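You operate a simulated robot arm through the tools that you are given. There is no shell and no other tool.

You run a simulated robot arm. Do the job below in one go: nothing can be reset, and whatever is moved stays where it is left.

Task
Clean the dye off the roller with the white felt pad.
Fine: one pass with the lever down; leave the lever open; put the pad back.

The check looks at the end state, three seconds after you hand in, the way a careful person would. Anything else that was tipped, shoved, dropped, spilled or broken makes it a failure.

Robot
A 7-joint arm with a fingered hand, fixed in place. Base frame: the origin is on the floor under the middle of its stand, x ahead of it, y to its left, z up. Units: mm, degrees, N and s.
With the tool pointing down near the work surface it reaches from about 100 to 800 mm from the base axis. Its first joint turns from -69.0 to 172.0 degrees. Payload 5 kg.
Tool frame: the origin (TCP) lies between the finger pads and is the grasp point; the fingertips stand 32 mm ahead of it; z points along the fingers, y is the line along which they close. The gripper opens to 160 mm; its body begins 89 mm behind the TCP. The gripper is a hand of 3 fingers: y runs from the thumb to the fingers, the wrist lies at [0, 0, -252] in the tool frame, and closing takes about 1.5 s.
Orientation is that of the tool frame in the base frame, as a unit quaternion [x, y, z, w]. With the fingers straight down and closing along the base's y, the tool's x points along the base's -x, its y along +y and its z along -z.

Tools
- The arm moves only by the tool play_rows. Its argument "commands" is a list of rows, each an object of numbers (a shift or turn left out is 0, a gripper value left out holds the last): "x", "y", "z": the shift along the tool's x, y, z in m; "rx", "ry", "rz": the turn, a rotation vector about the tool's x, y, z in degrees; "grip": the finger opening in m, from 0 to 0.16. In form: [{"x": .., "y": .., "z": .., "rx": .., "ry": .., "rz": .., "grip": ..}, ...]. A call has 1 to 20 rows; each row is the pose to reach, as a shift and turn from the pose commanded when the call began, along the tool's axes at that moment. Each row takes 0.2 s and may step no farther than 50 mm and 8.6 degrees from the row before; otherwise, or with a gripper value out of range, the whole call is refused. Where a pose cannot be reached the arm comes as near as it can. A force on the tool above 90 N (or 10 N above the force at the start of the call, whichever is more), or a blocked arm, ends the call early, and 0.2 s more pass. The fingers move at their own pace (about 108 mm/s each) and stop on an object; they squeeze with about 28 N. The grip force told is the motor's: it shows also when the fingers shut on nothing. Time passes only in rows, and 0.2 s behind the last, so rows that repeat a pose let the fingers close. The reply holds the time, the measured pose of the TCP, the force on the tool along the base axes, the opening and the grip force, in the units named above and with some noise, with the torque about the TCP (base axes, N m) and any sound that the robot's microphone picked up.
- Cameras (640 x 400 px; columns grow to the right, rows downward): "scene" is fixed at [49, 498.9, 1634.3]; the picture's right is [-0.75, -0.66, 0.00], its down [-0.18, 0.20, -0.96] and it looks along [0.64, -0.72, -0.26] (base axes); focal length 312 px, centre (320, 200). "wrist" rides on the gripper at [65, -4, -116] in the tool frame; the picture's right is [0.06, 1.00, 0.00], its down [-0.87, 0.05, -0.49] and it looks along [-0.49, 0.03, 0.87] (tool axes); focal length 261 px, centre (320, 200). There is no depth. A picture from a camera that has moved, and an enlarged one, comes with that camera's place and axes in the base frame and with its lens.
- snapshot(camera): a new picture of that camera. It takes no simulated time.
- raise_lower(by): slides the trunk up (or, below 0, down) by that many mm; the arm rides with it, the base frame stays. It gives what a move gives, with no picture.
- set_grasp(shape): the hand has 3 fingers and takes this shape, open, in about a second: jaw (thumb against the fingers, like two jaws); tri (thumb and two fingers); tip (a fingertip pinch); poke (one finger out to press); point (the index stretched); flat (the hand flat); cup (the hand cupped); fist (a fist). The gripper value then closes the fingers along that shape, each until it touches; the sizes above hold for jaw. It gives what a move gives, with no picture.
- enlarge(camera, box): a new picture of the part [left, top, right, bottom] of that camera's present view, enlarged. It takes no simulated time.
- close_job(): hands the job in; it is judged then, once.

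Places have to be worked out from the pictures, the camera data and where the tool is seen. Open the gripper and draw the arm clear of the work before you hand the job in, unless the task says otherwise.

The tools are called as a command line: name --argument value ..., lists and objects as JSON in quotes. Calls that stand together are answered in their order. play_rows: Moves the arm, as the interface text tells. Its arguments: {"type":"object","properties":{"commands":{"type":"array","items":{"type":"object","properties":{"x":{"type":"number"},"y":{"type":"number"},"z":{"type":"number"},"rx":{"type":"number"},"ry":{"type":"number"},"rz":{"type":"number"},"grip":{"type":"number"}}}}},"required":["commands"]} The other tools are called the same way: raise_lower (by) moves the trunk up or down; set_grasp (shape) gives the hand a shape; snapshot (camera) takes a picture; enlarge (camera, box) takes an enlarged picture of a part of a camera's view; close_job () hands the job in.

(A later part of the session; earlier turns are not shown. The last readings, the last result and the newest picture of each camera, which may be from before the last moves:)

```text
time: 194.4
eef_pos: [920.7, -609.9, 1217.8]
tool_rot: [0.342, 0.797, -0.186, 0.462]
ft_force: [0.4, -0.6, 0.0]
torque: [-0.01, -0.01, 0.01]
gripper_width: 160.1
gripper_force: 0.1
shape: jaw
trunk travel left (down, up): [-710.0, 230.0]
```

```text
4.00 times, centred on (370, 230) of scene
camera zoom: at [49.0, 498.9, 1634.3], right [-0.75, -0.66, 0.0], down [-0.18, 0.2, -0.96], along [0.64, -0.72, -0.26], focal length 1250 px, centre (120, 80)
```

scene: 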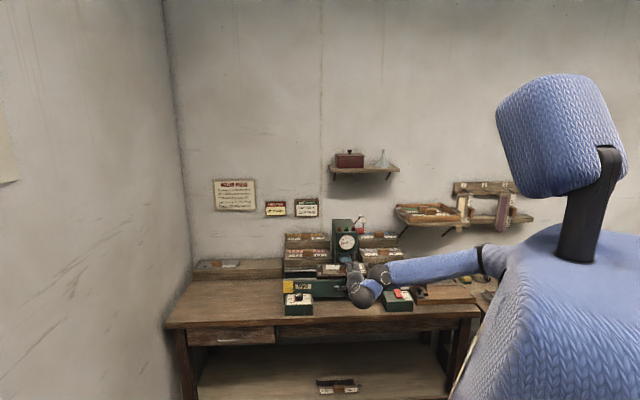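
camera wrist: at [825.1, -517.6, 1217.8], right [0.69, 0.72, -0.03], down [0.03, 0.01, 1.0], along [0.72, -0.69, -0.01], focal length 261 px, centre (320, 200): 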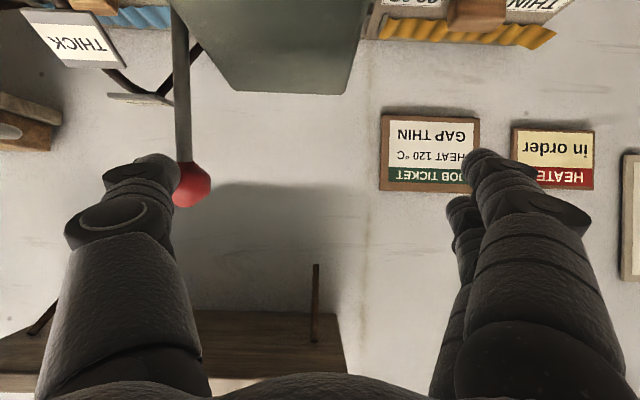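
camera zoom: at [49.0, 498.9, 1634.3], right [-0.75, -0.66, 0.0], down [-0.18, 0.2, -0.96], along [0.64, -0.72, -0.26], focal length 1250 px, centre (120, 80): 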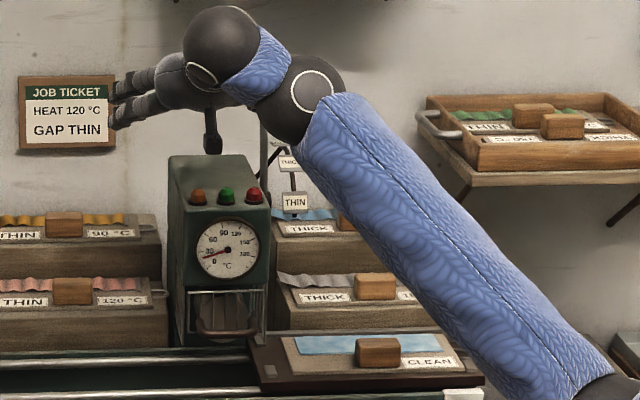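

The lever is upright again and the roller has risen. I'll withdraw straight back toward the front and check the final lever position.

play_rows --commands '[{"x": 0.0145, "z": -0.0251}, {"x": 0.034, "z": -0.0589}, {"x": 0.0535, "z": -0.0927}, {"x": 0.073, "z": -0.1264}, {"x": 0.0925, "z": -0.1602}, {"x": 0.112, "z": -0.194}, {"x": 0.112, "z": -0.194}]'

snapshot --camera "wrist"

enlarge --camera "wrist" --box '[140, 0, 380, 200]'

enlarge --camera "scene" --box '[310, 180, 430, 290]'

```text
time: 196.0
eef_pos: [776.3, -462.7, 1216.6]
tool_rot: [0.341, 0.796, -0.185, 0.464]
ft_force: [-0.1, 0.9, 0.7]
torque: [-0.01, 0.02, -0.04]
gripper_width: 159.9
gripper_force: 0.1
shape: jaw
out of reach, approached as far as the arm can: row 6, 7
trunk travel left (down, up): [-710.0, 230.0]
```

```text
taken
camera wrist: at [681.1, -368.8, 1216.6], right [0.69, 0.72, -0.03], down [0.03, 0.02, 1.0], along [0.72, -0.69, -0.01], focal length 261 px, centre (320, 200)
```

wrist: 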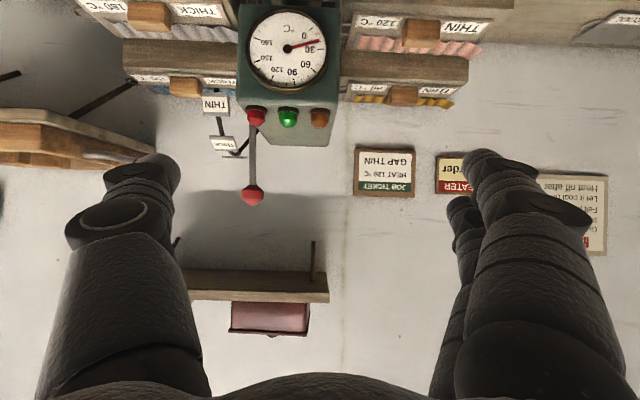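

```text
2.00 times, centred on (260, 100) of wrist
camera zoom: at [681.1, -368.8, 1216.6], right [0.69, 0.72, -0.03], down [0.03, 0.02, 1.0], along [0.72, -0.69, -0.01], focal length 521 px, centre (440, 400)
```

zoom: 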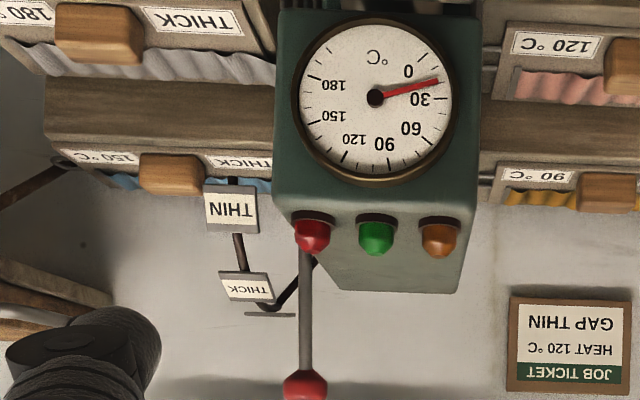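

```text
3.64 times, centred on (370, 235) of scene
camera zoom: at [49.0, 498.9, 1634.3], right [-0.75, -0.66, 0.0], down [-0.18, 0.2, -0.96], along [0.64, -0.72, -0.26], focal length 1136 px, centre (138, 73)
```

zoom: 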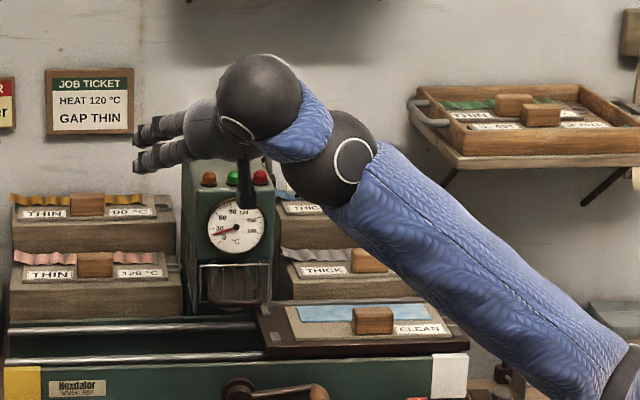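

Lever is upright at OPEN and stays. Checking the roller's cleanliness and the pad's place on the bed in a closer scene zoom.

enlarge --camera "scene" --box '[350, 240, 410, 285]'

enlarge --camera "scene" --box '[355, 255, 455, 315]'

```text
8.89 times, centred on (380, 262) of scene
camera zoom: at [49.0, 498.9, 1634.3], right [-0.75, -0.66, 0.0], down [-0.18, 0.2, -0.96], along [0.64, -0.72, -0.26], focal length 2778 px, centre (-213, -356)
```

zoom: 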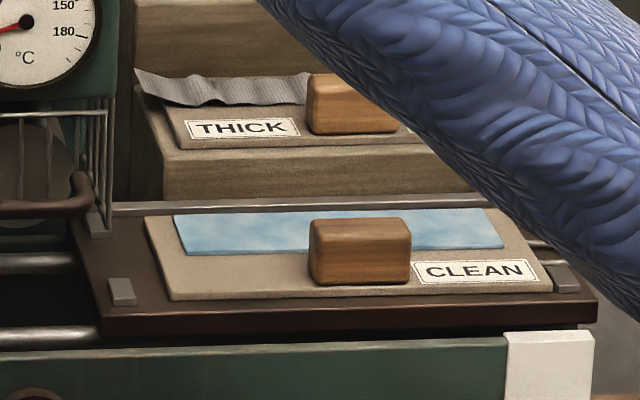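

```text
6.40 times, centred on (405, 285) of scene
camera zoom: at [49.0, 498.9, 1634.3], right [-0.75, -0.66, 0.0], down [-0.18, 0.2, -0.96], along [0.64, -0.72, -0.26], focal length 2000 px, centre (-224, -344)
```

zoom: 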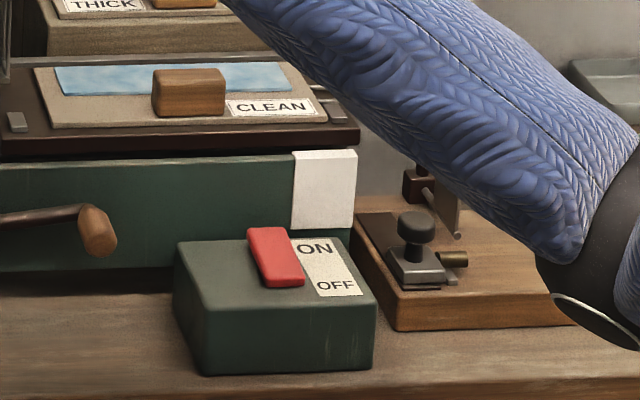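

Everything is as intended: felt dyed blue, roller clean, lever open, bed at the right end. Now I'll fetch the pad from the bed: move right in front of the press, tilt to ~36°, fingers opened to 100 mm.

play_rows --commands '[{"x": 0.0095, "y": -0.0342, "z": 0.0055, "ry": 4, "grip": 0.1}, {"x": 0.019, "y": -0.0683, "z": 0.011, "ry": 8}, {"x": 0.0285, "y": -0.1025, "z": 0.0165, "ry": 12}, {"x": 0.038, "y": -0.1367, "z": 0.022, "ry": 16}, {"x": 0.0475, "y": -0.1708, "z": 0.0275, "ry": 20}, {"x": 0.057, "y": -0.205, "z": 0.033, "ry": 24}, {"x": 0.057, "y": -0.205, "z": 0.033, "ry": 24}]'

snapshot --camera "wrist"

snapshot --camera "scene"

```text
time: 197.6
eef_pos: [663.6, -574.8, 1102.5]
tool_rot: [0.364, 0.853, -0.136, 0.349]
ft_force: [0.5, 0.2, -0.5]
torque: [-0.03, -0.01, -0.02]
gripper_width: 100.0
gripper_force: 0.1
shape: jaw
out of reach, approached as far as the arm can: row 1, 2, 3, 4, 5, 6, 7
trunk travel left (down, up): [-710.0, 230.0]
```

```text
taken
camera wrist: at [572.6, -486.2, 1140.0], right [0.68, 0.73, -0.02], down [0.22, -0.18, 0.96], along [0.7, -0.66, -0.29], focal length 261 px, centre (320, 200)
```

wrist: 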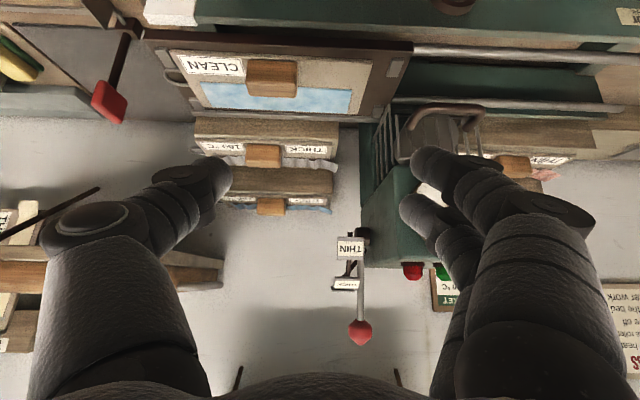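

```text
taken
```

scene: 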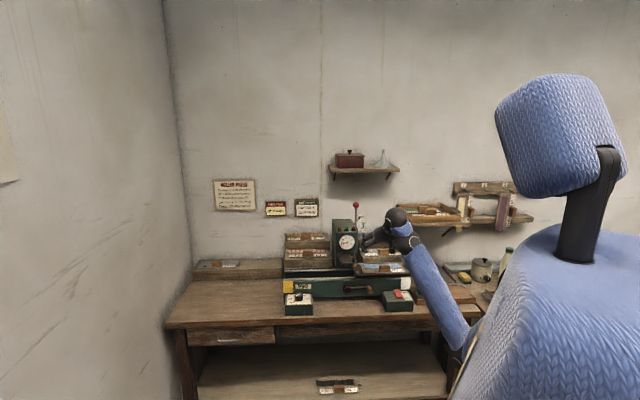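

The wrist is near its limit this close in; raising the trunk 150 mm will relieve it. Then I'll come down over the pad.

raise_lower --by 150

play_rows --commands '[{"x": 0.0229, "y": -0.007, "z": 0.03, "ry": 1}, {"x": 0.0458, "y": -0.014, "z": 0.06, "ry": 2}, {"x": 0.0687, "y": -0.021, "z": 0.09, "ry": 4}, {"x": 0.08, "y": -0.03, "z": 0.12, "ry": 6}, {"x": 0.09, "y": -0.038, "z": 0.15, "ry": 8}, {"x": 0.0924, "y": -0.046, "z": 0.18, "ry": 8}, {"x": 0.0924, "y": -0.046, "z": 0.18, "ry": 8}]'

snapshot --camera "wrist"

snapshot --camera "scene"

```text
time: 199.3
eef_pos: [663.8, -575.8, 1253.1]
tool_rot: [0.364, 0.853, -0.136, 0.349]
ft_force: [0.4, 0.7, -0.3]
torque: [0.03, 0.02, 0.01]
gripper_width: 100.0
gripper_force: 0.1
shape: jaw
trunk travel left (down, up): [-860.0, 80.0]
```

```text
time: 200.9
eef_pos: [673.7, -647.1, 1059.7]
tool_rot: [0.372, 0.875, -0.111, 0.289]
ft_force: [0.6, -0.1, -0.3]
torque: [0.01, -0.01, -0.03]
gripper_width: 100.0
gripper_force: 0.1
shape: jaw
trunk travel left (down, up): [-860.0, 80.0]
```

```text
taken
camera wrist: at [587.0, -563.5, 1114.3], right [0.68, 0.73, -0.01], down [0.31, -0.27, 0.91], along [0.66, -0.62, -0.42], focal length 261 px, centre (320, 200)
```

wrist: 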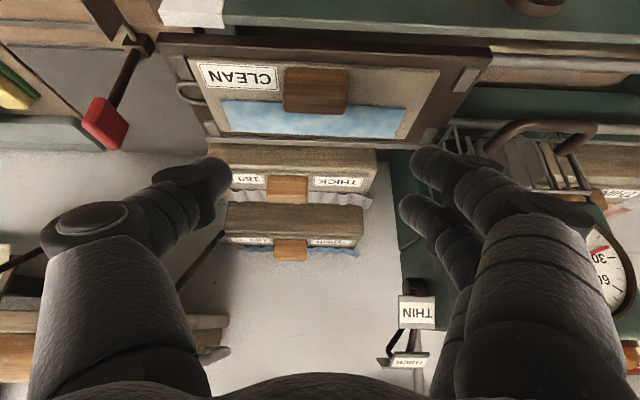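

```text
taken
```

scene: 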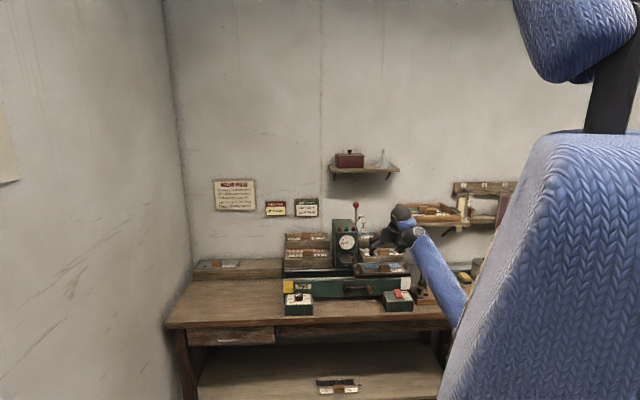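

Now directly over the pad. Enlarging to measure the handle position and the pad's yaw.

enlarge --camera "wrist" --box '[150, 30, 510, 170]'

```text
1.78 times, centred on (330, 100) of wrist
camera zoom: at [587.0, -563.5, 1114.3], right [0.68, 0.73, -0.01], down [0.31, -0.27, 0.91], along [0.66, -0.62, -0.42], focal length 463 px, centre (302, 378)
```

zoom: 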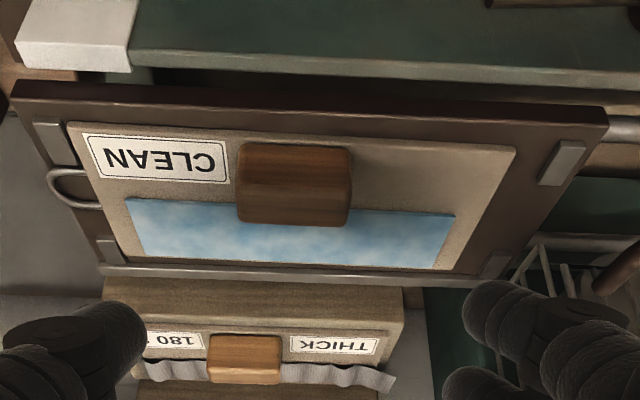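

The pad is parallel to the bed and the hand; handle centre ≈(13, 967). I'll correct a small roll, move over it and descend to z≈985.

play_rows --commands '[{"x": -0.0085, "y": -0.0028, "z": 0.0062, "rx": 0.7}, {"x": -0.017, "y": -0.0056, "z": 0.0123, "rx": 1.47}, {"x": -0.0023, "y": -0.0056, "z": 0.0325, "rx": 1.47}, {"x": 0.0123, "y": -0.0056, "z": 0.0526, "rx": 1.47}, {"x": 0.0269, "y": -0.0056, "z": 0.0728, "rx": 1.47}, {"x": 0.0269, "y": -0.0056, "z": 0.0728, "rx": 1.47}]'

snapshot --camera "wrist"

```text
time: 202.3
eef_pos: [685.2, -664.8, 983.2]
tool_rot: [0.376, 0.873, -0.123, 0.284]
ft_force: [-0.2, -0.1, -0.3]
torque: [-0.02, 0.02, -0.03]
gripper_width: 100.0
gripper_force: 0.1
shape: jaw
trunk travel left (down, up): [-860.0, 80.0]
```

```text
taken
camera wrist: at [599.7, -578.6, 1037.6], right [0.69, 0.72, -0.04], down [0.32, -0.26, 0.91], along [0.65, -0.64, -0.42], focal length 261 px, centre (320, 200)
```

wrist: 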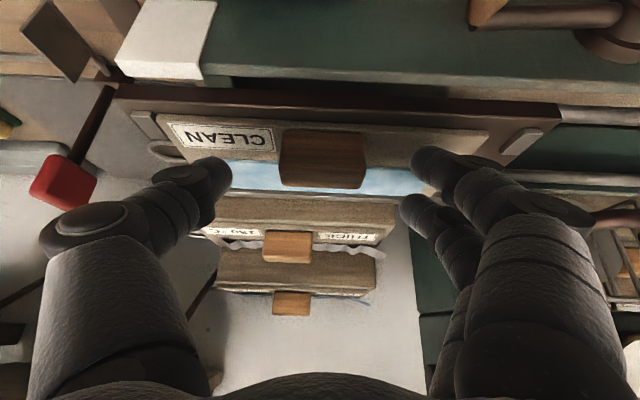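

Aligned within ~2 mm. Final descent of 8.5 mm, checking for finger contact.

play_rows --commands '[{"x": 0.0025, "y": 0.001, "z": 0.0035}, {"x": 0.005, "y": 0.001, "z": 0.0069}, {"x": 0.005, "y": 0.001, "z": 0.0069}]'

```text
time: 203.1
eef_pos: [686.0, -663.6, 976.2]
tool_rot: [0.376, 0.873, -0.122, 0.285]
ft_force: [0.0, -1.2, 1.6]
torque: [0.05, -0.09, 0.01]
gripper_width: 100.2
gripper_force: 0.0
shape: jaw
trunk travel left (down, up): [-860.0, 80.0]
```

Perhaps first touch. One more 1.5 mm step.

play_rows --commands '[{"x": 0.0009, "z": 0.0012}, {"x": 0.0009, "z": 0.0012}]'

enlarge --camera "wrist" --box '[140, 90, 500, 250]'

```text
time: 203.7
eef_pos: [686.5, -664.1, 975.1]
tool_rot: [0.377, 0.873, -0.122, 0.284]
ft_force: [0.9, -2.5, 10.3]
torque: [0.32, -0.49, -0.14]
gripper_width: 99.3
gripper_force: 0.0
shape: jaw
trunk travel left (down, up): [-860.0, 80.0]
```

```text
1.78 times, centred on (320, 170) of wrist
camera zoom: at [600.9, -577.8, 1028.7], right [0.69, 0.72, -0.03], down [0.32, -0.26, 0.91], along [0.65, -0.64, -0.41], focal length 463 px, centre (320, 253)
```

zoom: 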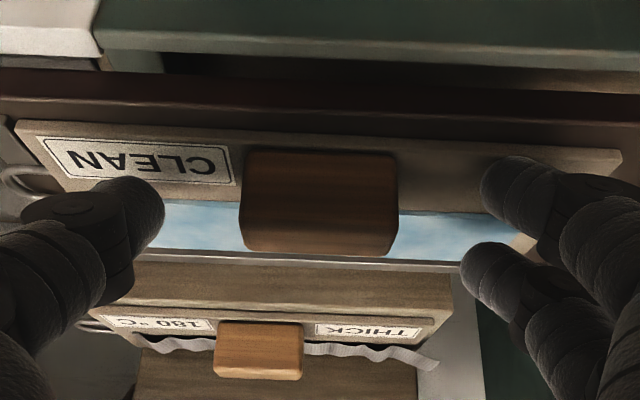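

Firm touch (10 N). I close the fingers now, easing up 1 mm.

play_rows --commands '[{"x": -0.0006, "z": -0.0008}, {"x": -0.0006, "z": -0.0008, "grip": 0.07}, {"x": -0.0006, "z": -0.0008, "grip": 0.055}, {"x": -0.0006, "z": -0.0008, "grip": 0.04}, {"x": -0.0006, "z": -0.0008, "grip": 0.02}, {"x": -0.0006, "z": -0.0008, "grip": 0.0}, {"x": -0.0006, "z": -0.0008, "grip": 0.0}, {"x": -0.0006, "z": -0.0008, "grip": 0.0}]'

enlarge --camera "wrist" --box '[140, 90, 500, 250]'

```text
time: 205.5
eef_pos: [685.8, -662.7, 974.4]
tool_rot: [0.377, 0.873, -0.122, 0.284]
ft_force: [-1.0, -0.2, 3.3]
torque: [-0.05, -0.07, 0.07]
gripper_width: 44.6
gripper_force: 27.7
shape: jaw
trunk travel left (down, up): [-860.0, 80.0]
```

```text
1.78 times, centred on (320, 170) of wrist
camera zoom: at [601.0, -577.4, 1028.7], right [0.69, 0.72, -0.04], down [0.32, -0.26, 0.91], along [0.65, -0.64, -0.42], focal length 463 px, centre (320, 253)
```

zoom: 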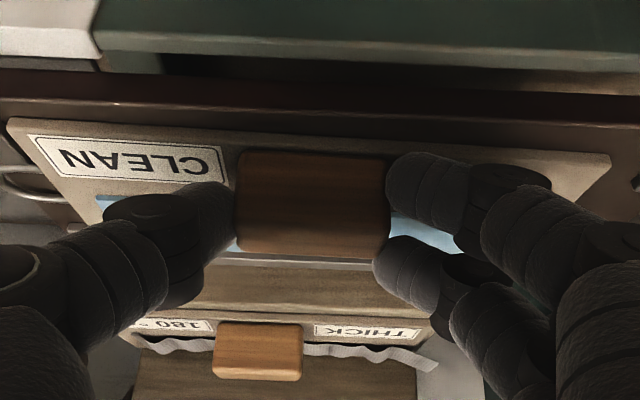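

Three-point grip at 44.6 mm. Lift slowly 40 mm and check attitude.

play_rows --commands '[{"x": -0.0023, "z": -0.0032}, {"x": -0.0053, "z": -0.0073}, {"x": -0.0094, "z": -0.0129}, {"x": -0.0141, "z": -0.0194}, {"x": -0.0188, "z": -0.0259}, {"x": -0.0235, "z": -0.0324}, {"x": -0.0235, "z": -0.0324}]'

snapshot --camera "wrist"

enlarge --camera "scene" --box '[320, 220, 440, 310]'

```text
time: 207.1
eef_pos: [689.2, -664.4, 1014.1]
tool_rot: [0.375, 0.874, -0.121, 0.284]
ft_force: [0.9, 0.1, -1.2]
torque: [0.02, 0.01, 0.02]
gripper_width: 43.8
gripper_force: 28.0
shape: jaw
trunk travel left (down, up): [-860.0, 80.0]
```

```text
taken
camera wrist: at [602.4, -578.3, 1068.6], right [0.69, 0.72, -0.04], down [0.32, -0.26, 0.91], along [0.65, -0.64, -0.42], focal length 261 px, centre (320, 200)
```

wrist: 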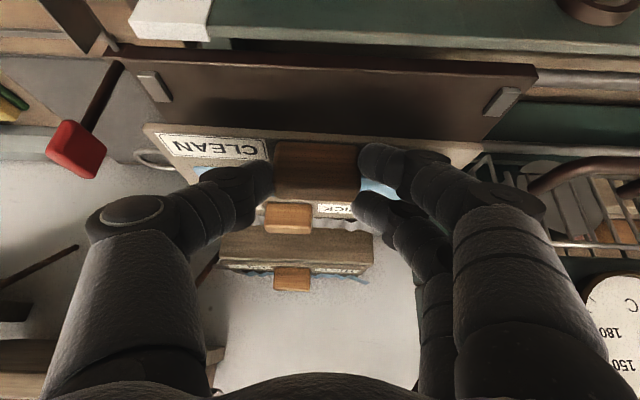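

```text
4.44 times, centred on (380, 265) of scene
camera zoom: at [49.0, 498.9, 1634.3], right [-0.75, -0.66, 0.0], down [-0.18, 0.2, -0.96], along [0.64, -0.72, -0.26], focal length 1389 px, centre (53, -89)
```

zoom: 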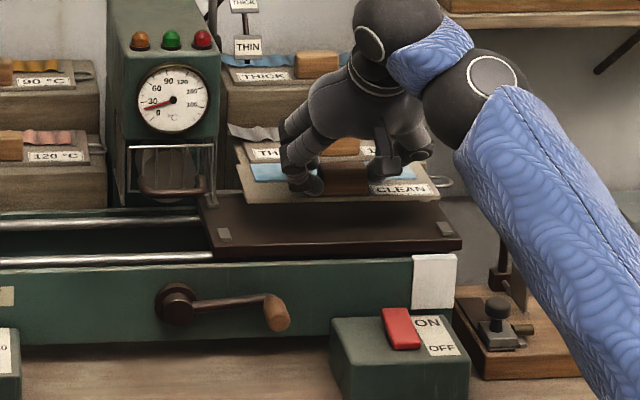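

The pad is held level. I draw it toward the front by 100 mm, slowly, so it clears the tower and guard.

play_rows --commands '[{"x": 0.003, "z": -0.0022}, {"x": 0.009, "z": -0.0065}, {"x": 0.0186, "z": -0.0135}, {"x": 0.0307, "z": -0.0223}, {"x": 0.0429, "z": -0.0312}, {"x": 0.055, "z": -0.04}, {"x": 0.0672, "z": -0.0488}, {"x": 0.0765, "z": -0.0556}, {"x": 0.0809, "z": -0.0588}, {"x": 0.0809, "z": -0.0588}]'

snapshot --camera "wrist"

snapshot --camera "scene"

```text
time: 209.3
eef_pos: [617.6, -591.3, 1015.4]
tool_rot: [0.376, 0.874, -0.121, 0.284]
ft_force: [-1.0, 0.4, -1.1]
torque: [0.05, 0.02, -0.01]
gripper_width: 43.5
gripper_force: 27.8
shape: jaw
trunk travel left (down, up): [-860.0, 80.0]
```

```text
taken
camera wrist: at [532.9, -505.1, 1069.6], right [0.69, 0.72, -0.04], down [0.32, -0.26, 0.91], along [0.65, -0.64, -0.42], focal length 261 px, centre (320, 200)
```

wrist: 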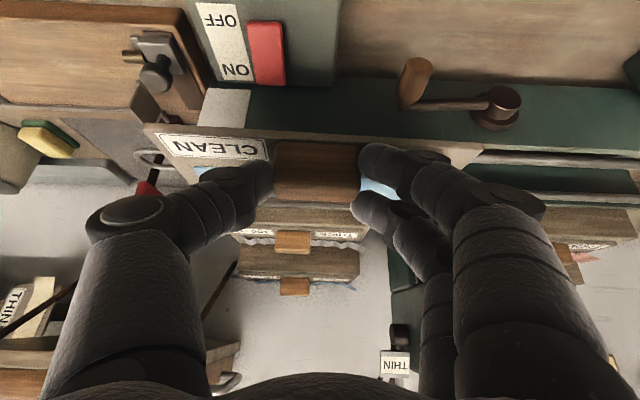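

```text
taken
```

scene: 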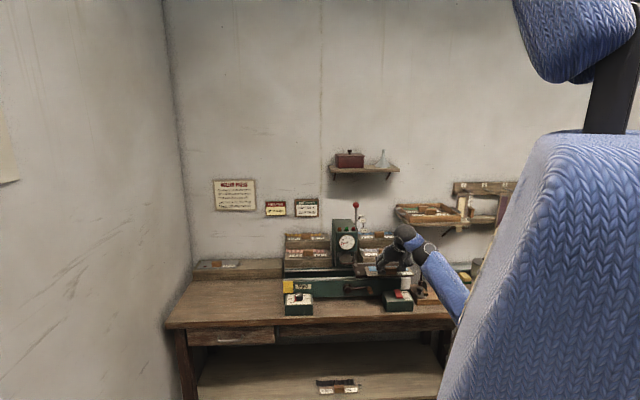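

Clear of the tower. Now carry it left along the front, 300 mm, slowly.

play_rows --commands '[{"x": 0.0001, "y": 0.004, "z": -0.0001}, {"x": 0.0003, "y": 0.012, "z": -0.0002}, {"x": 0.0005, "y": 0.024, "z": -0.0004}, {"x": 0.0009, "y": 0.04, "z": -0.0006}, {"x": 0.0012, "y": 0.057, "z": -0.0009}, {"x": 0.0016, "y": 0.074, "z": -0.0012}, {"x": 0.002, "y": 0.092, "z": -0.0014}, {"x": 0.0024, "y": 0.11, "z": -0.0017}, {"x": 0.0028, "y": 0.128, "z": -0.002}, {"x": 0.0032, "y": 0.146, "z": -0.0023}, {"x": 0.0036, "y": 0.164, "z": -0.0026}, {"x": 0.0039, "y": 0.182, "z": -0.0029}, {"x": 0.0043, "y": 0.2, "z": -0.0031}, {"x": 0.0047, "y": 0.218, "z": -0.0034}, {"x": 0.0051, "y": 0.236, "z": -0.0037}, {"x": 0.0055, "y": 0.254, "z": -0.004}, {"x": 0.0058, "y": 0.27, "z": -0.0042}, {"x": 0.0061, "y": 0.284, "z": -0.0045}, {"x": 0.0064, "y": 0.296, "z": -0.0046}, {"x": 0.0065, "y": 0.3, "z": -0.0047}]'

snapshot --camera "wrist"

```text
time: 213.5
eef_pos: [831.3, -379.8, 1015.0]
tool_rot: [0.376, 0.874, -0.121, 0.284]
ft_force: [1.0, 0.1, -0.9]
torque: [0.02, 0.05, 0.01]
gripper_width: 43.4
gripper_force: 28.4
shape: jaw
trunk travel left (down, up): [-860.0, 80.0]
```

```text
taken
camera wrist: at [746.2, -293.8, 1069.5], right [0.69, 0.72, -0.04], down [0.32, -0.26, 0.91], along [0.65, -0.64, -0.42], focal length 261 px, centre (320, 200)
```

wrist: 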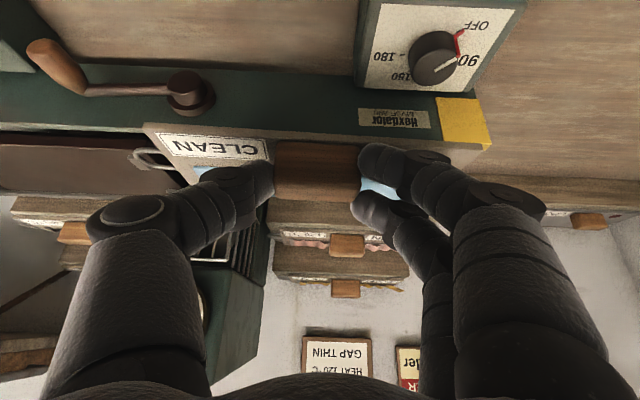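

Pad stable. Another 285 mm left.

play_rows --commands '[{"x": 0.0001, "y": 0.004, "z": -0.0001}, {"x": 0.0003, "y": 0.012, "z": -0.0002}, {"x": 0.0005, "y": 0.024, "z": -0.0004}, {"x": 0.0009, "y": 0.04, "z": -0.0006}, {"x": 0.0012, "y": 0.057, "z": -0.0009}, {"x": 0.0016, "y": 0.074, "z": -0.0012}, {"x": 0.002, "y": 0.092, "z": -0.0014}, {"x": 0.0024, "y": 0.11, "z": -0.0017}, {"x": 0.0028, "y": 0.128, "z": -0.002}, {"x": 0.0032, "y": 0.146, "z": -0.0023}, {"x": 0.0036, "y": 0.164, "z": -0.0026}, {"x": 0.0039, "y": 0.182, "z": -0.0029}, {"x": 0.0043, "y": 0.2, "z": -0.0031}, {"x": 0.0047, "y": 0.216, "z": -0.0034}, {"x": 0.0051, "y": 0.232, "z": -0.0037}, {"x": 0.0055, "y": 0.248, "z": -0.004}, {"x": 0.0058, "y": 0.262, "z": -0.0042}, {"x": 0.0061, "y": 0.274, "z": -0.0045}, {"x": 0.0064, "y": 0.282, "z": -0.0046}, {"x": 0.0065, "y": 0.285, "z": -0.0047}]'

snapshot --camera "wrist"

snapshot --camera "scene"

```text
time: 217.7
eef_pos: [1033.0, -176.5, 1015.5]
tool_rot: [0.376, 0.873, -0.122, 0.284]
ft_force: [0.6, 0.5, -1.1]
torque: [0.02, 0.01, -0.02]
gripper_width: 43.1
gripper_force: 28.8
shape: jaw
trunk travel left (down, up): [-860.0, 80.0]
```

```text
taken
camera wrist: at [947.0, -90.5, 1069.3], right [0.69, 0.72, -0.04], down [0.32, -0.26, 0.91], along [0.65, -0.64, -0.42], focal length 261 px, centre (320, 200)
```

wrist: 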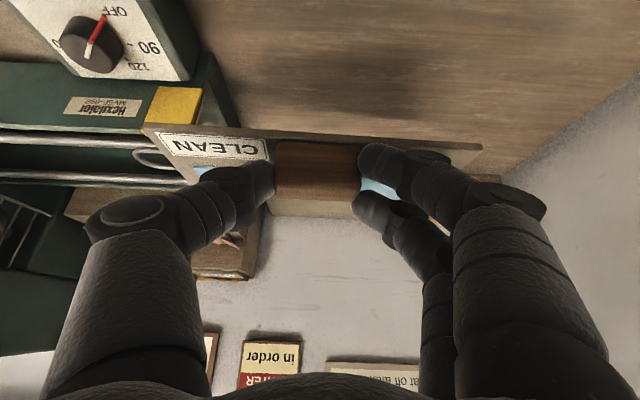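

```text
taken
```

scene: 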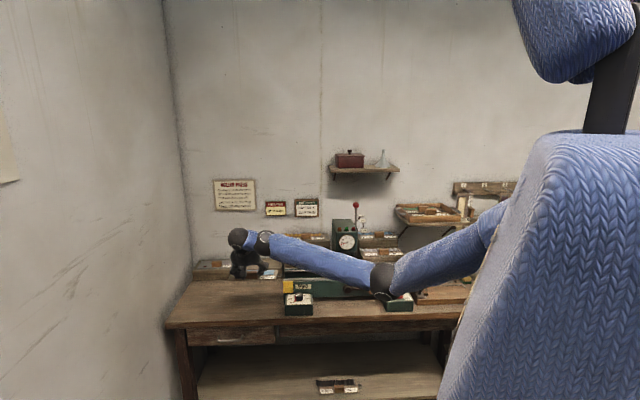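

Now at left=606, depth=855. I move forward 190 mm (with a few mm left for clearance from the THIN rack), still high, while the trunk is up.

play_rows --commands '[{"x": -0.003, "y": 0.002, "z": 0.0022}, {"x": -0.0095, "y": 0.005, "z": 0.0069}, {"x": -0.019, "y": 0.0085, "z": 0.0138}, {"x": -0.0305, "y": 0.0113, "z": 0.0222}, {"x": -0.043, "y": 0.0113, "z": 0.0312}, {"x": -0.0555, "y": 0.0113, "z": 0.0403}, {"x": -0.068, "y": 0.0113, "z": 0.0494}, {"x": -0.0805, "y": 0.0113, "z": 0.0585}, {"x": -0.093, "y": 0.0113, "z": 0.0676}, {"x": -0.1055, "y": 0.0113, "z": 0.0767}, {"x": -0.118, "y": 0.0113, "z": 0.0858}, {"x": -0.1305, "y": 0.0113, "z": 0.0949}, {"x": -0.142, "y": 0.0113, "z": 0.1032}, {"x": -0.15, "y": 0.0113, "z": 0.109}, {"x": -0.1537, "y": 0.0113, "z": 0.1117}, {"x": -0.1537, "y": 0.0113, "z": 0.1117}]'

snapshot --camera "wrist"

snapshot --camera "scene"

```text
time: 221.1
eef_pos: [1171.8, -307.5, 1015.6]
tool_rot: [0.376, 0.874, -0.121, 0.284]
ft_force: [1.0, -0.5, -1.0]
torque: [0.03, 0.03, -0.01]
gripper_width: 43.2
gripper_force: 28.1
shape: jaw
trunk travel left (down, up): [-860.0, 80.0]
```

```text
taken
camera wrist: at [1086.3, -221.7, 1069.7], right [0.69, 0.72, -0.04], down [0.32, -0.26, 0.91], along [0.65, -0.64, -0.42], focal length 261 px, centre (320, 200)
```

wrist: 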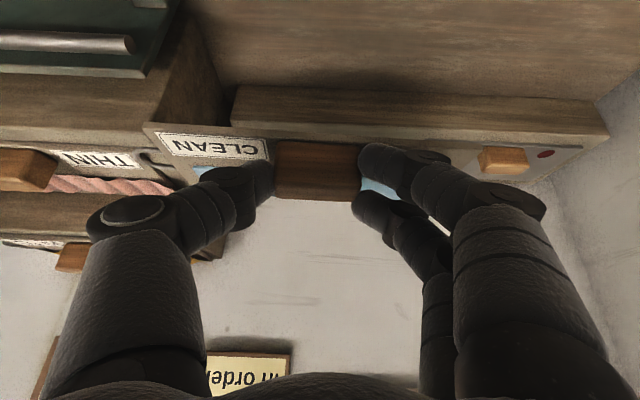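

```text
taken
```

scene: 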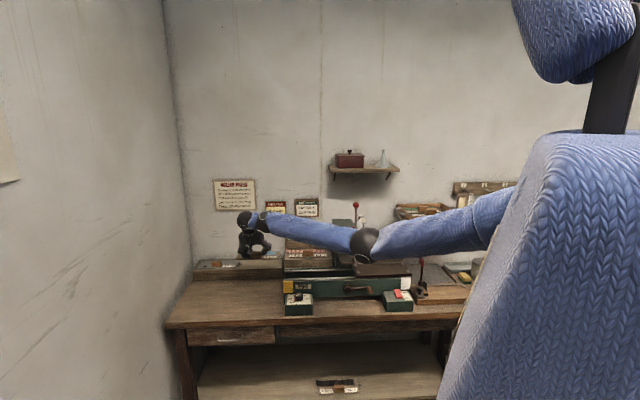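

Good, no contact. Now I lower the trunk in stages, raising the hand in between, to gain horizontal reach for the rack. First stage.

raise_lower --by -120

play_rows --commands '[{"x": -0.0024, "z": -0.0032}, {"x": -0.0071, "z": -0.0097}, {"x": -0.0147, "z": -0.0202}, {"x": -0.0241, "z": -0.0332}, {"x": -0.0335, "z": -0.0461}, {"x": -0.0429, "z": -0.0591}, {"x": -0.0523, "z": -0.072}, {"x": -0.0612, "z": -0.0841}, {"x": -0.0676, "z": -0.093}, {"x": -0.0706, "z": -0.0971}, {"x": -0.0706, "z": -0.0971}]'

raise_lower --by -120

play_rows --commands '[{"x": -0.0024, "z": -0.0032}, {"x": -0.0071, "z": -0.0097}, {"x": -0.0147, "z": -0.0202}, {"x": -0.0241, "z": -0.0332}, {"x": -0.0335, "z": -0.0461}, {"x": -0.0429, "z": -0.0591}, {"x": -0.0523, "z": -0.072}, {"x": -0.0612, "z": -0.0841}, {"x": -0.0676, "z": -0.093}, {"x": -0.0706, "z": -0.0971}, {"x": -0.0706, "z": -0.0971}]'

snapshot --camera "wrist"

snapshot --camera "scene"

```text
time: 222.6
eef_pos: [1171.4, -306.6, 896.4]
tool_rot: [0.376, 0.873, -0.122, 0.284]
ft_force: [-0.1, 0.2, -1.7]
torque: [0.04, 0.01, 0.0]
gripper_width: 43.4
gripper_force: 27.9
shape: jaw
trunk travel left (down, up): [-740.0, 200.0]
```

```text
time: 225.0
eef_pos: [1171.1, -306.6, 1014.3]
tool_rot: [0.376, 0.874, -0.121, 0.284]
ft_force: [0.2, -0.7, -1.0]
torque: [0.03, 0.01, -0.02]
gripper_width: 43.5
gripper_force: 28.0
shape: jaw
trunk travel left (down, up): [-740.0, 200.0]
```

```text
time: 226.5
eef_pos: [1170.7, -307.5, 895.4]
tool_rot: [0.375, 0.874, -0.122, 0.284]
ft_force: [0.2, -1.3, -1.5]
torque: [0.01, -0.01, -0.02]
gripper_width: 43.4
gripper_force: 28.0
shape: jaw
trunk travel left (down, up): [-620.0, 320.0]
```

```text
time: 228.9
eef_pos: [1171.1, -306.4, 1015.9]
tool_rot: [0.375, 0.874, -0.122, 0.285]
ft_force: [-0.4, 0.0, -1.5]
torque: [0.03, 0.0, -0.02]
gripper_width: 43.2
gripper_force: 27.9
shape: jaw
trunk travel left (down, up): [-620.0, 320.0]
```

```text
taken
camera wrist: at [1086.1, -221.0, 1069.5], right [0.69, 0.72, -0.04], down [0.32, -0.26, 0.91], along [0.65, -0.64, -0.42], focal length 261 px, centre (320, 200)
```

wrist: 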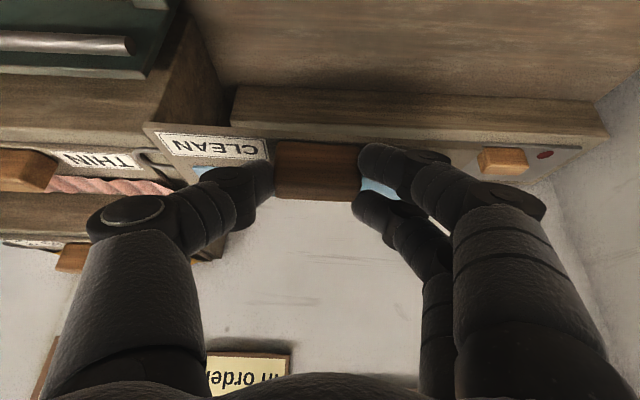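

```text
taken
```

scene: 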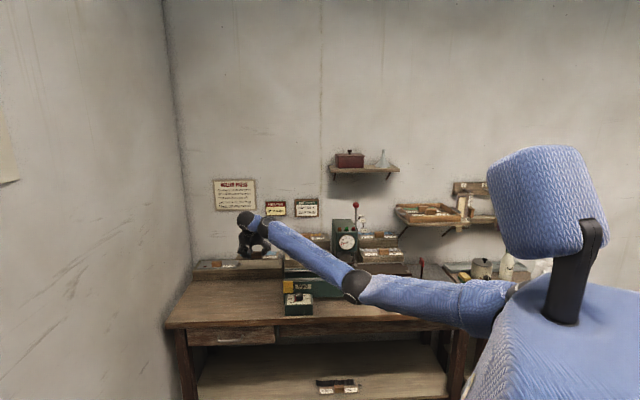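

Third stage: lower the trunk another 120 mm and raise the hand to z≈940 (pad underside ≈ 30 mm above the rack top).

raise_lower --by -120

play_rows --commands '[{"x": -0.0024, "z": -0.0032}, {"x": -0.0071, "z": -0.0097}, {"x": -0.0147, "z": -0.0202}, {"x": -0.0218, "z": -0.03}, {"x": -0.0265, "z": -0.0364}, {"x": -0.0265, "z": -0.0364}]'

snapshot --camera "wrist"

enlarge --camera "scene" --box '[190, 220, 330, 310]'

```text
time: 230.4
eef_pos: [1171.5, -307.5, 895.5]
tool_rot: [0.376, 0.874, -0.121, 0.285]
ft_force: [0.3, 0.4, -0.5]
torque: [0.04, 0.08, 0.01]
gripper_width: 43.0
gripper_force: 27.7
shape: jaw
trunk travel left (down, up): [-500.0, 440.0]
```

```text
time: 231.8
eef_pos: [1171.1, -307.2, 941.7]
tool_rot: [0.376, 0.874, -0.122, 0.284]
ft_force: [-0.6, 1.0, -1.9]
torque: [0.05, 0.05, -0.01]
gripper_width: 43.1
gripper_force: 27.8
shape: jaw
trunk travel left (down, up): [-500.0, 440.0]
```

```text
taken
camera wrist: at [1085.6, -220.9, 995.2], right [0.69, 0.72, -0.04], down [0.32, -0.26, 0.91], along [0.65, -0.64, -0.42], focal length 261 px, centre (320, 200)
```

wrist: 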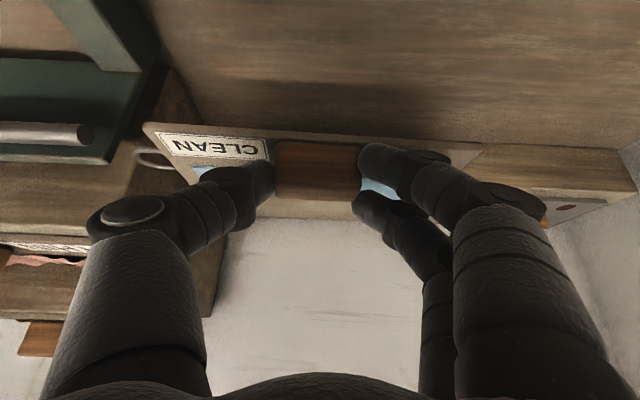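

```text
4.44 times, centred on (260, 265) of scene
camera zoom: at [49.0, 498.9, 1634.3], right [-0.75, -0.66, 0.0], down [-0.18, 0.2, -0.96], along [0.64, -0.72, -0.26], focal length 1389 px, centre (587, -89)
```

zoom: 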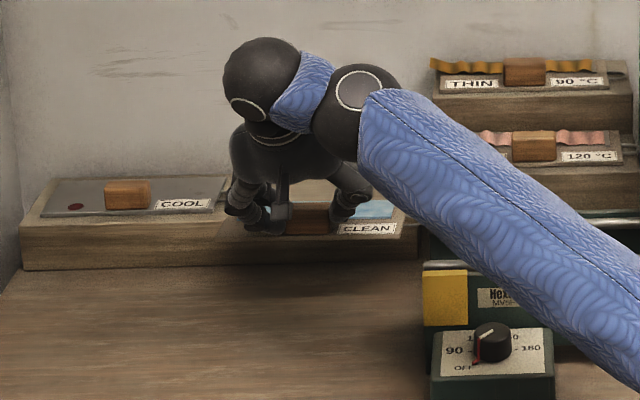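

Pad hovering just in front of the rack at the right height. Move forward ~105 mm slowly, shifting to the original lateral position.

play_rows --commands '[{"x": -0.003, "y": 0, "z": 0.0022}, {"x": -0.009, "y": 0, "z": 0.0065}, {"x": -0.018, "y": -0.0003, "z": 0.0131}, {"x": -0.029, "y": -0.0005, "z": 0.0211}, {"x": -0.041, "y": -0.0007, "z": 0.0298}, {"x": -0.053, "y": -0.0009, "z": 0.0385}, {"x": -0.065, "y": -0.0012, "z": 0.0472}, {"x": -0.076, "y": -0.0014, "z": 0.0552}, {"x": -0.0849, "y": -0.0015, "z": 0.0617}, {"x": -0.0849, "y": -0.0015, "z": 0.0617}]'

snapshot --camera "wrist"

enlarge --camera "scene" --box '[190, 220, 330, 310]'

```text
time: 234.0
eef_pos: [1242.1, -383.4, 939.9]
tool_rot: [0.376, 0.873, -0.122, 0.284]
ft_force: [-0.9, -0.2, -1.7]
torque: [0.04, 0.0, -0.03]
gripper_width: 43.1
gripper_force: 28.1
shape: jaw
trunk travel left (down, up): [-500.0, 440.0]
```

```text
taken
camera wrist: at [1157.0, -298.4, 993.3], right [0.69, 0.72, -0.04], down [0.32, -0.26, 0.91], along [0.65, -0.64, -0.42], focal length 261 px, centre (320, 200)
```

wrist: 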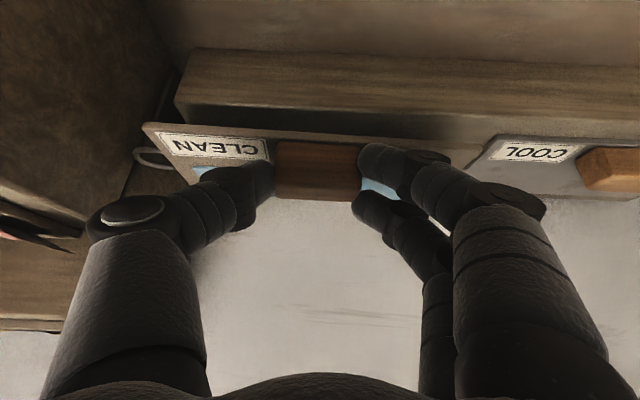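

```text
4.44 times, centred on (260, 265) of scene
camera zoom: at [49.0, 498.9, 1634.3], right [-0.75, -0.66, 0.0], down [-0.18, 0.2, -0.96], along [0.64, -0.72, -0.26], focal length 1389 px, centre (587, -89)
```

zoom: 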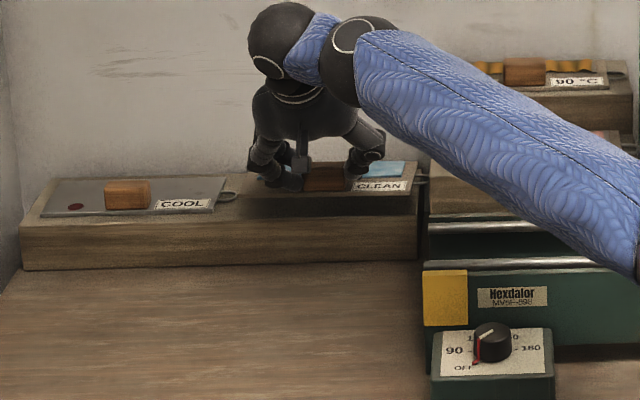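

Reached depth 1149 without limits. I'll try edging further in by 12 mm steps at this height, since every bit reduces later sliding.

play_rows --commands '[{"x": -0.0049, "y": 0.0002, "z": 0.0035}, {"x": -0.0097, "y": 0.0003, "z": 0.0071}, {"x": -0.0097, "y": 0.0003, "z": 0.0071}]'

play_rows --commands '[{"x": -0.0049, "y": 0.0002, "z": 0.0035}, {"x": -0.0097, "y": 0.0003, "z": 0.0071}, {"x": -0.0097, "y": 0.0003, "z": 0.0071}]'

```text
time: 234.8
eef_pos: [1250.2, -392.4, 939.8]
tool_rot: [0.377, 0.873, -0.123, 0.284]
ft_force: [0.6, -0.2, -0.8]
torque: [0.03, 0.03, -0.03]
gripper_width: 43.3
gripper_force: 28.1
shape: jaw
trunk travel left (down, up): [-500.0, 440.0]
```

```text
time: 235.6
eef_pos: [1253.3, -396.6, 938.8]
tool_rot: [0.376, 0.874, -0.122, 0.284]
ft_force: [2.5, 2.5, -1.1]
torque: [0.1, 0.0, 0.08]
gripper_width: 42.4
gripper_force: 28.2
shape: jaw
out of reach, approached as far as the arm can: row 2, 3
trunk travel left (down, up): [-500.0, 440.0]
```

That's the limit: depth ≈1166 (handle would be ~18 mm short of its original place, fully supported by the rack). I'll ease back 5 mm and lower to z≈909.

play_rows --commands '[{"x": 0.004, "y": 0.002, "z": -0.0029}, {"x": 0.0078, "y": 0.002, "z": 0.0023}, {"x": 0.0128, "y": 0.002, "z": 0.0092}, {"x": 0.0178, "y": 0.002, "z": 0.016}, {"x": 0.0216, "y": 0.002, "z": 0.0213}, {"x": 0.0216, "y": 0.002, "z": 0.0213}]'

snapshot --camera "wrist"

enlarge --camera "scene" --box '[190, 230, 310, 300]'

```text
time: 237.0
eef_pos: [1249.6, -391.0, 909.0]
tool_rot: [0.376, 0.874, -0.121, 0.284]
ft_force: [-0.2, 0.4, -0.4]
torque: [0.05, 0.0, 0.0]
gripper_width: 42.7
gripper_force: 28.3
shape: jaw
trunk travel left (down, up): [-500.0, 440.0]
```

```text
taken
camera wrist: at [1164.3, -305.8, 963.6], right [0.69, 0.72, -0.04], down [0.32, -0.26, 0.91], along [0.65, -0.64, -0.42], focal length 261 px, centre (320, 200)
```

wrist: 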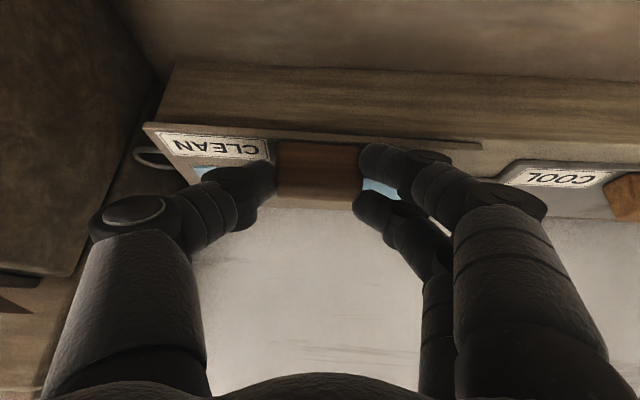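

```text
5.33 times, centred on (250, 265) of scene
camera zoom: at [49.0, 498.9, 1634.3], right [-0.75, -0.66, 0.0], down [-0.18, 0.2, -0.96], along [0.64, -0.72, -0.26], focal length 1667 px, centre (693, -147)
```

zoom: 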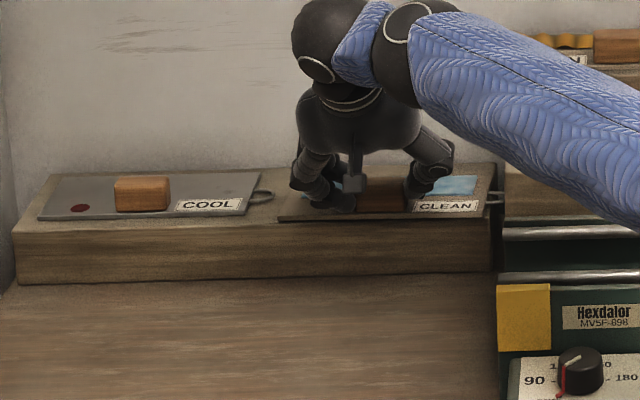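

Almost down. Lower in small steps until contact (expected near z≈902).

play_rows --commands '[{"x": 0.0012, "z": 0.0016}, {"x": 0.0024, "z": 0.0032}, {"x": 0.0024, "z": 0.0032}]'

play_rows --commands '[{"x": 0.0009, "z": 0.0012}, {"x": 0.0018, "z": 0.0024}, {"x": 0.0018, "z": 0.0024}]'

```text
time: 237.8
eef_pos: [1249.8, -390.9, 906.4]
tool_rot: [0.376, 0.874, -0.121, 0.284]
ft_force: [0.3, 0.1, 0.3]
torque: [0.06, -0.21, 0.02]
gripper_width: 42.3
gripper_force: 28.0
shape: jaw
trunk travel left (down, up): [-500.0, 440.0]
```

```text
time: 238.6
eef_pos: [1249.1, -391.7, 905.7]
tool_rot: [0.378, 0.873, -0.123, 0.284]
ft_force: [2.9, -1.0, 5.8]
torque: [0.05, -0.42, 0.01]
gripper_width: 42.8
gripper_force: 28.1
shape: jaw
trunk travel left (down, up): [-500.0, 440.0]
```

Contact (6 N) at z≈905.7. Press down 2–3 mm more to level the pad on the rack.

play_rows --commands '[{"x": 0.0009, "z": 0.0012}, {"x": 0.0018, "z": 0.0024}, {"x": 0.0018, "z": 0.0024}]'

snapshot --camera "wrist"

enlarge --camera "scene" --box '[210, 235, 300, 285]'

```text
time: 239.4
eef_pos: [1248.9, -391.3, 903.4]
tool_rot: [0.377, 0.873, -0.121, 0.285]
ft_force: [6.4, -0.7, 20.2]
torque: [-0.11, -0.57, 0.15]
gripper_width: 42.8
gripper_force: 28.2
shape: jaw
trunk travel left (down, up): [-500.0, 440.0]
```

```text
taken
camera wrist: at [1162.7, -305.7, 958.0], right [0.69, 0.72, -0.03], down [0.32, -0.26, 0.91], along [0.65, -0.64, -0.41], focal length 261 px, centre (320, 200)
```

wrist: 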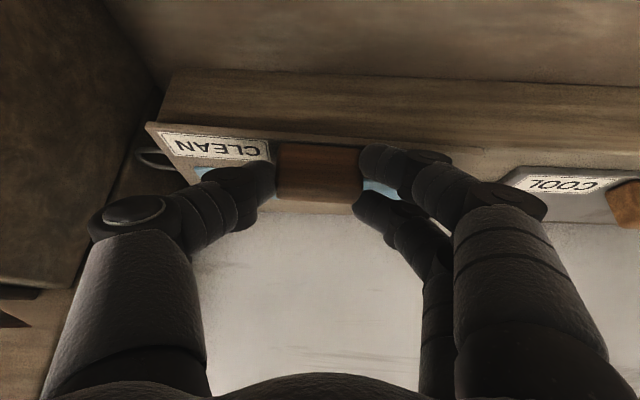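

```text
7.11 times, centred on (255, 260) of scene
camera zoom: at [49.0, 498.9, 1634.3], right [-0.75, -0.66, 0.0], down [-0.18, 0.2, -0.96], along [0.64, -0.72, -0.26], focal length 2222 px, centre (782, -227)
```

zoom: 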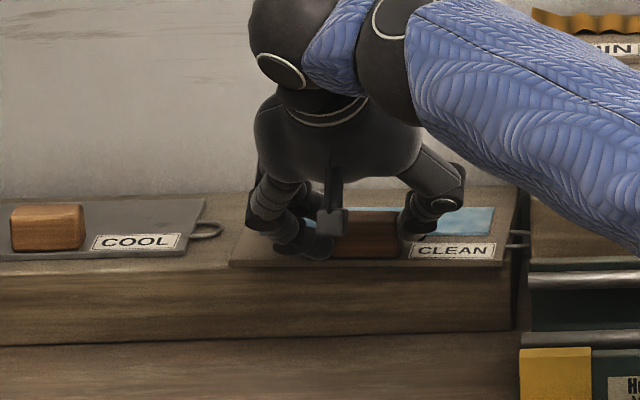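

The pad is down on the rack, its front edge about flush with the rack's front; it needs to slide ~20–25 mm further back. I'll release it, lift off, tilt the hand to 45° (more reach), and slide it home.

play_rows --commands '[{"x": -0.0018, "z": -0.0024}, {"x": -0.0018, "z": -0.0024, "grip": 0.055}, {"x": -0.0018, "z": -0.0024, "grip": 0.07}, {"x": -0.0018, "z": -0.0024, "grip": 0.09}, {"x": -0.0018, "z": -0.0024, "grip": 0.09}, {"x": -0.0077, "z": -0.0105}, {"x": -0.0195, "z": -0.0267}, {"x": -0.0312, "z": -0.0429}, {"x": -0.0312, "z": -0.0429}]'

play_rows --commands '[{"ry": -4.5, "x": 0.006, "z": -0.004}, {"ry": -9, "x": 0.012, "z": -0.009}, {"ry": -9, "x": 0.012, "z": -0.009}]'

snapshot --camera "wrist"

enlarge --camera "scene" --box '[200, 225, 320, 295]'

```text
time: 241.4
eef_pos: [1249.4, -391.8, 952.2]
tool_rot: [0.376, 0.874, -0.122, 0.284]
ft_force: [0.0, -0.5, 0.0]
torque: [0.02, -0.01, -0.02]
gripper_width: 89.3
gripper_force: 0.0
shape: jaw
trunk travel left (down, up): [-500.0, 440.0]
```

```text
time: 242.2
eef_pos: [1239.5, -381.0, 951.4]
tool_rot: [0.366, 0.848, -0.152, 0.352]
ft_force: [0.6, -0.1, -0.4]
torque: [0.0, 0.02, -0.01]
gripper_width: 89.1
gripper_force: 0.0
shape: jaw
trunk travel left (down, up): [-500.0, 440.0]
```

```text
taken
camera wrist: at [1149.0, -290.1, 986.6], right [0.69, 0.72, -0.04], down [0.22, -0.16, 0.96], along [0.68, -0.68, -0.27], focal length 261 px, centre (320, 200)
```

wrist: 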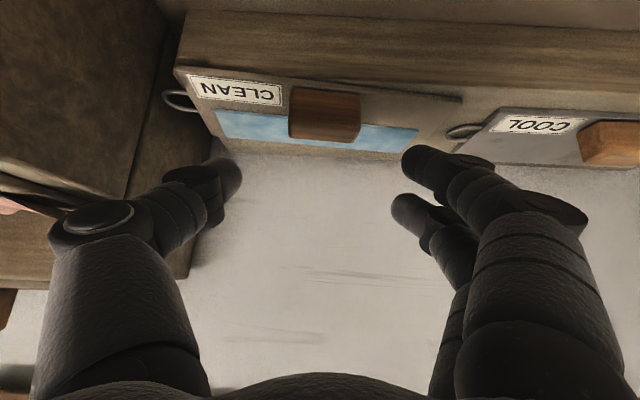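

```text
5.33 times, centred on (260, 260) of scene
camera zoom: at [49.0, 498.9, 1634.3], right [-0.75, -0.66, 0.0], down [-0.18, 0.2, -0.96], along [0.64, -0.72, -0.26], focal length 1667 px, centre (640, -120)
```

zoom: 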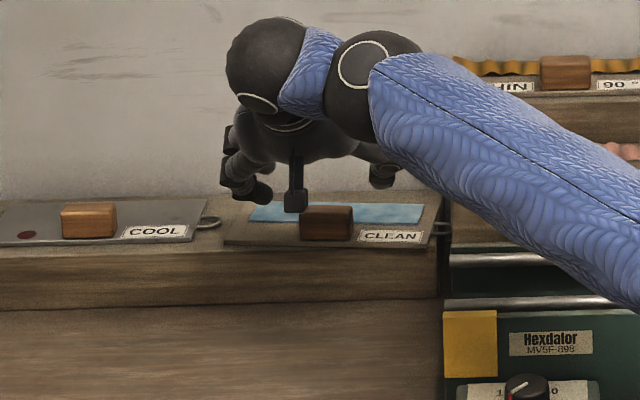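

The pad rests on the rack, nearly in place. Let me zoom to compare its offset from the rack's front edge with the original picture.

enlarge --camera "scene" --box '[190, 240, 340, 330]'

enlarge --camera "wrist" --box '[150, 0, 640, 200]'

```text
4.27 times, centred on (265, 285) of scene
camera zoom: at [49.0, 498.9, 1634.3], right [-0.75, -0.66, 0.0], down [-0.18, 0.2, -0.96], along [0.64, -0.72, -0.26], focal length 1333 px, centre (555, -163)
```

zoom: 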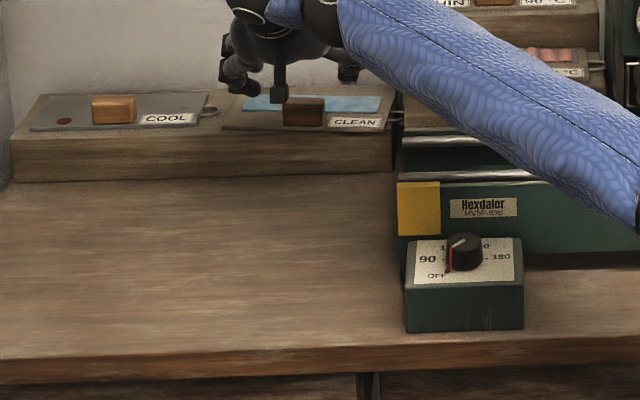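

```text
1.31 times, centred on (395, 100) of wrist
camera zoom: at [1149.0, -290.1, 986.6], right [0.69, 0.72, -0.04], down [0.22, -0.16, 0.96], along [0.68, -0.68, -0.27], focal length 340 px, centre (222, 331)
```

zoom: 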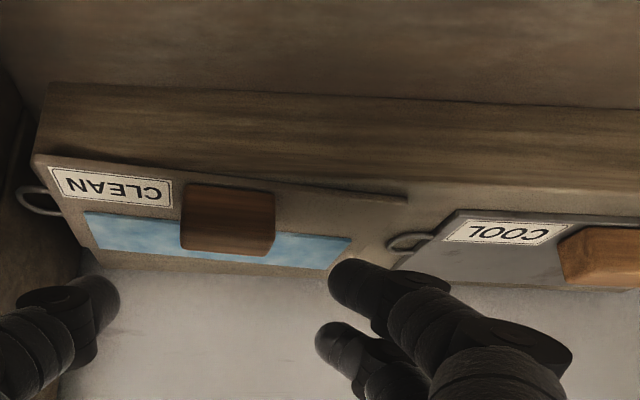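

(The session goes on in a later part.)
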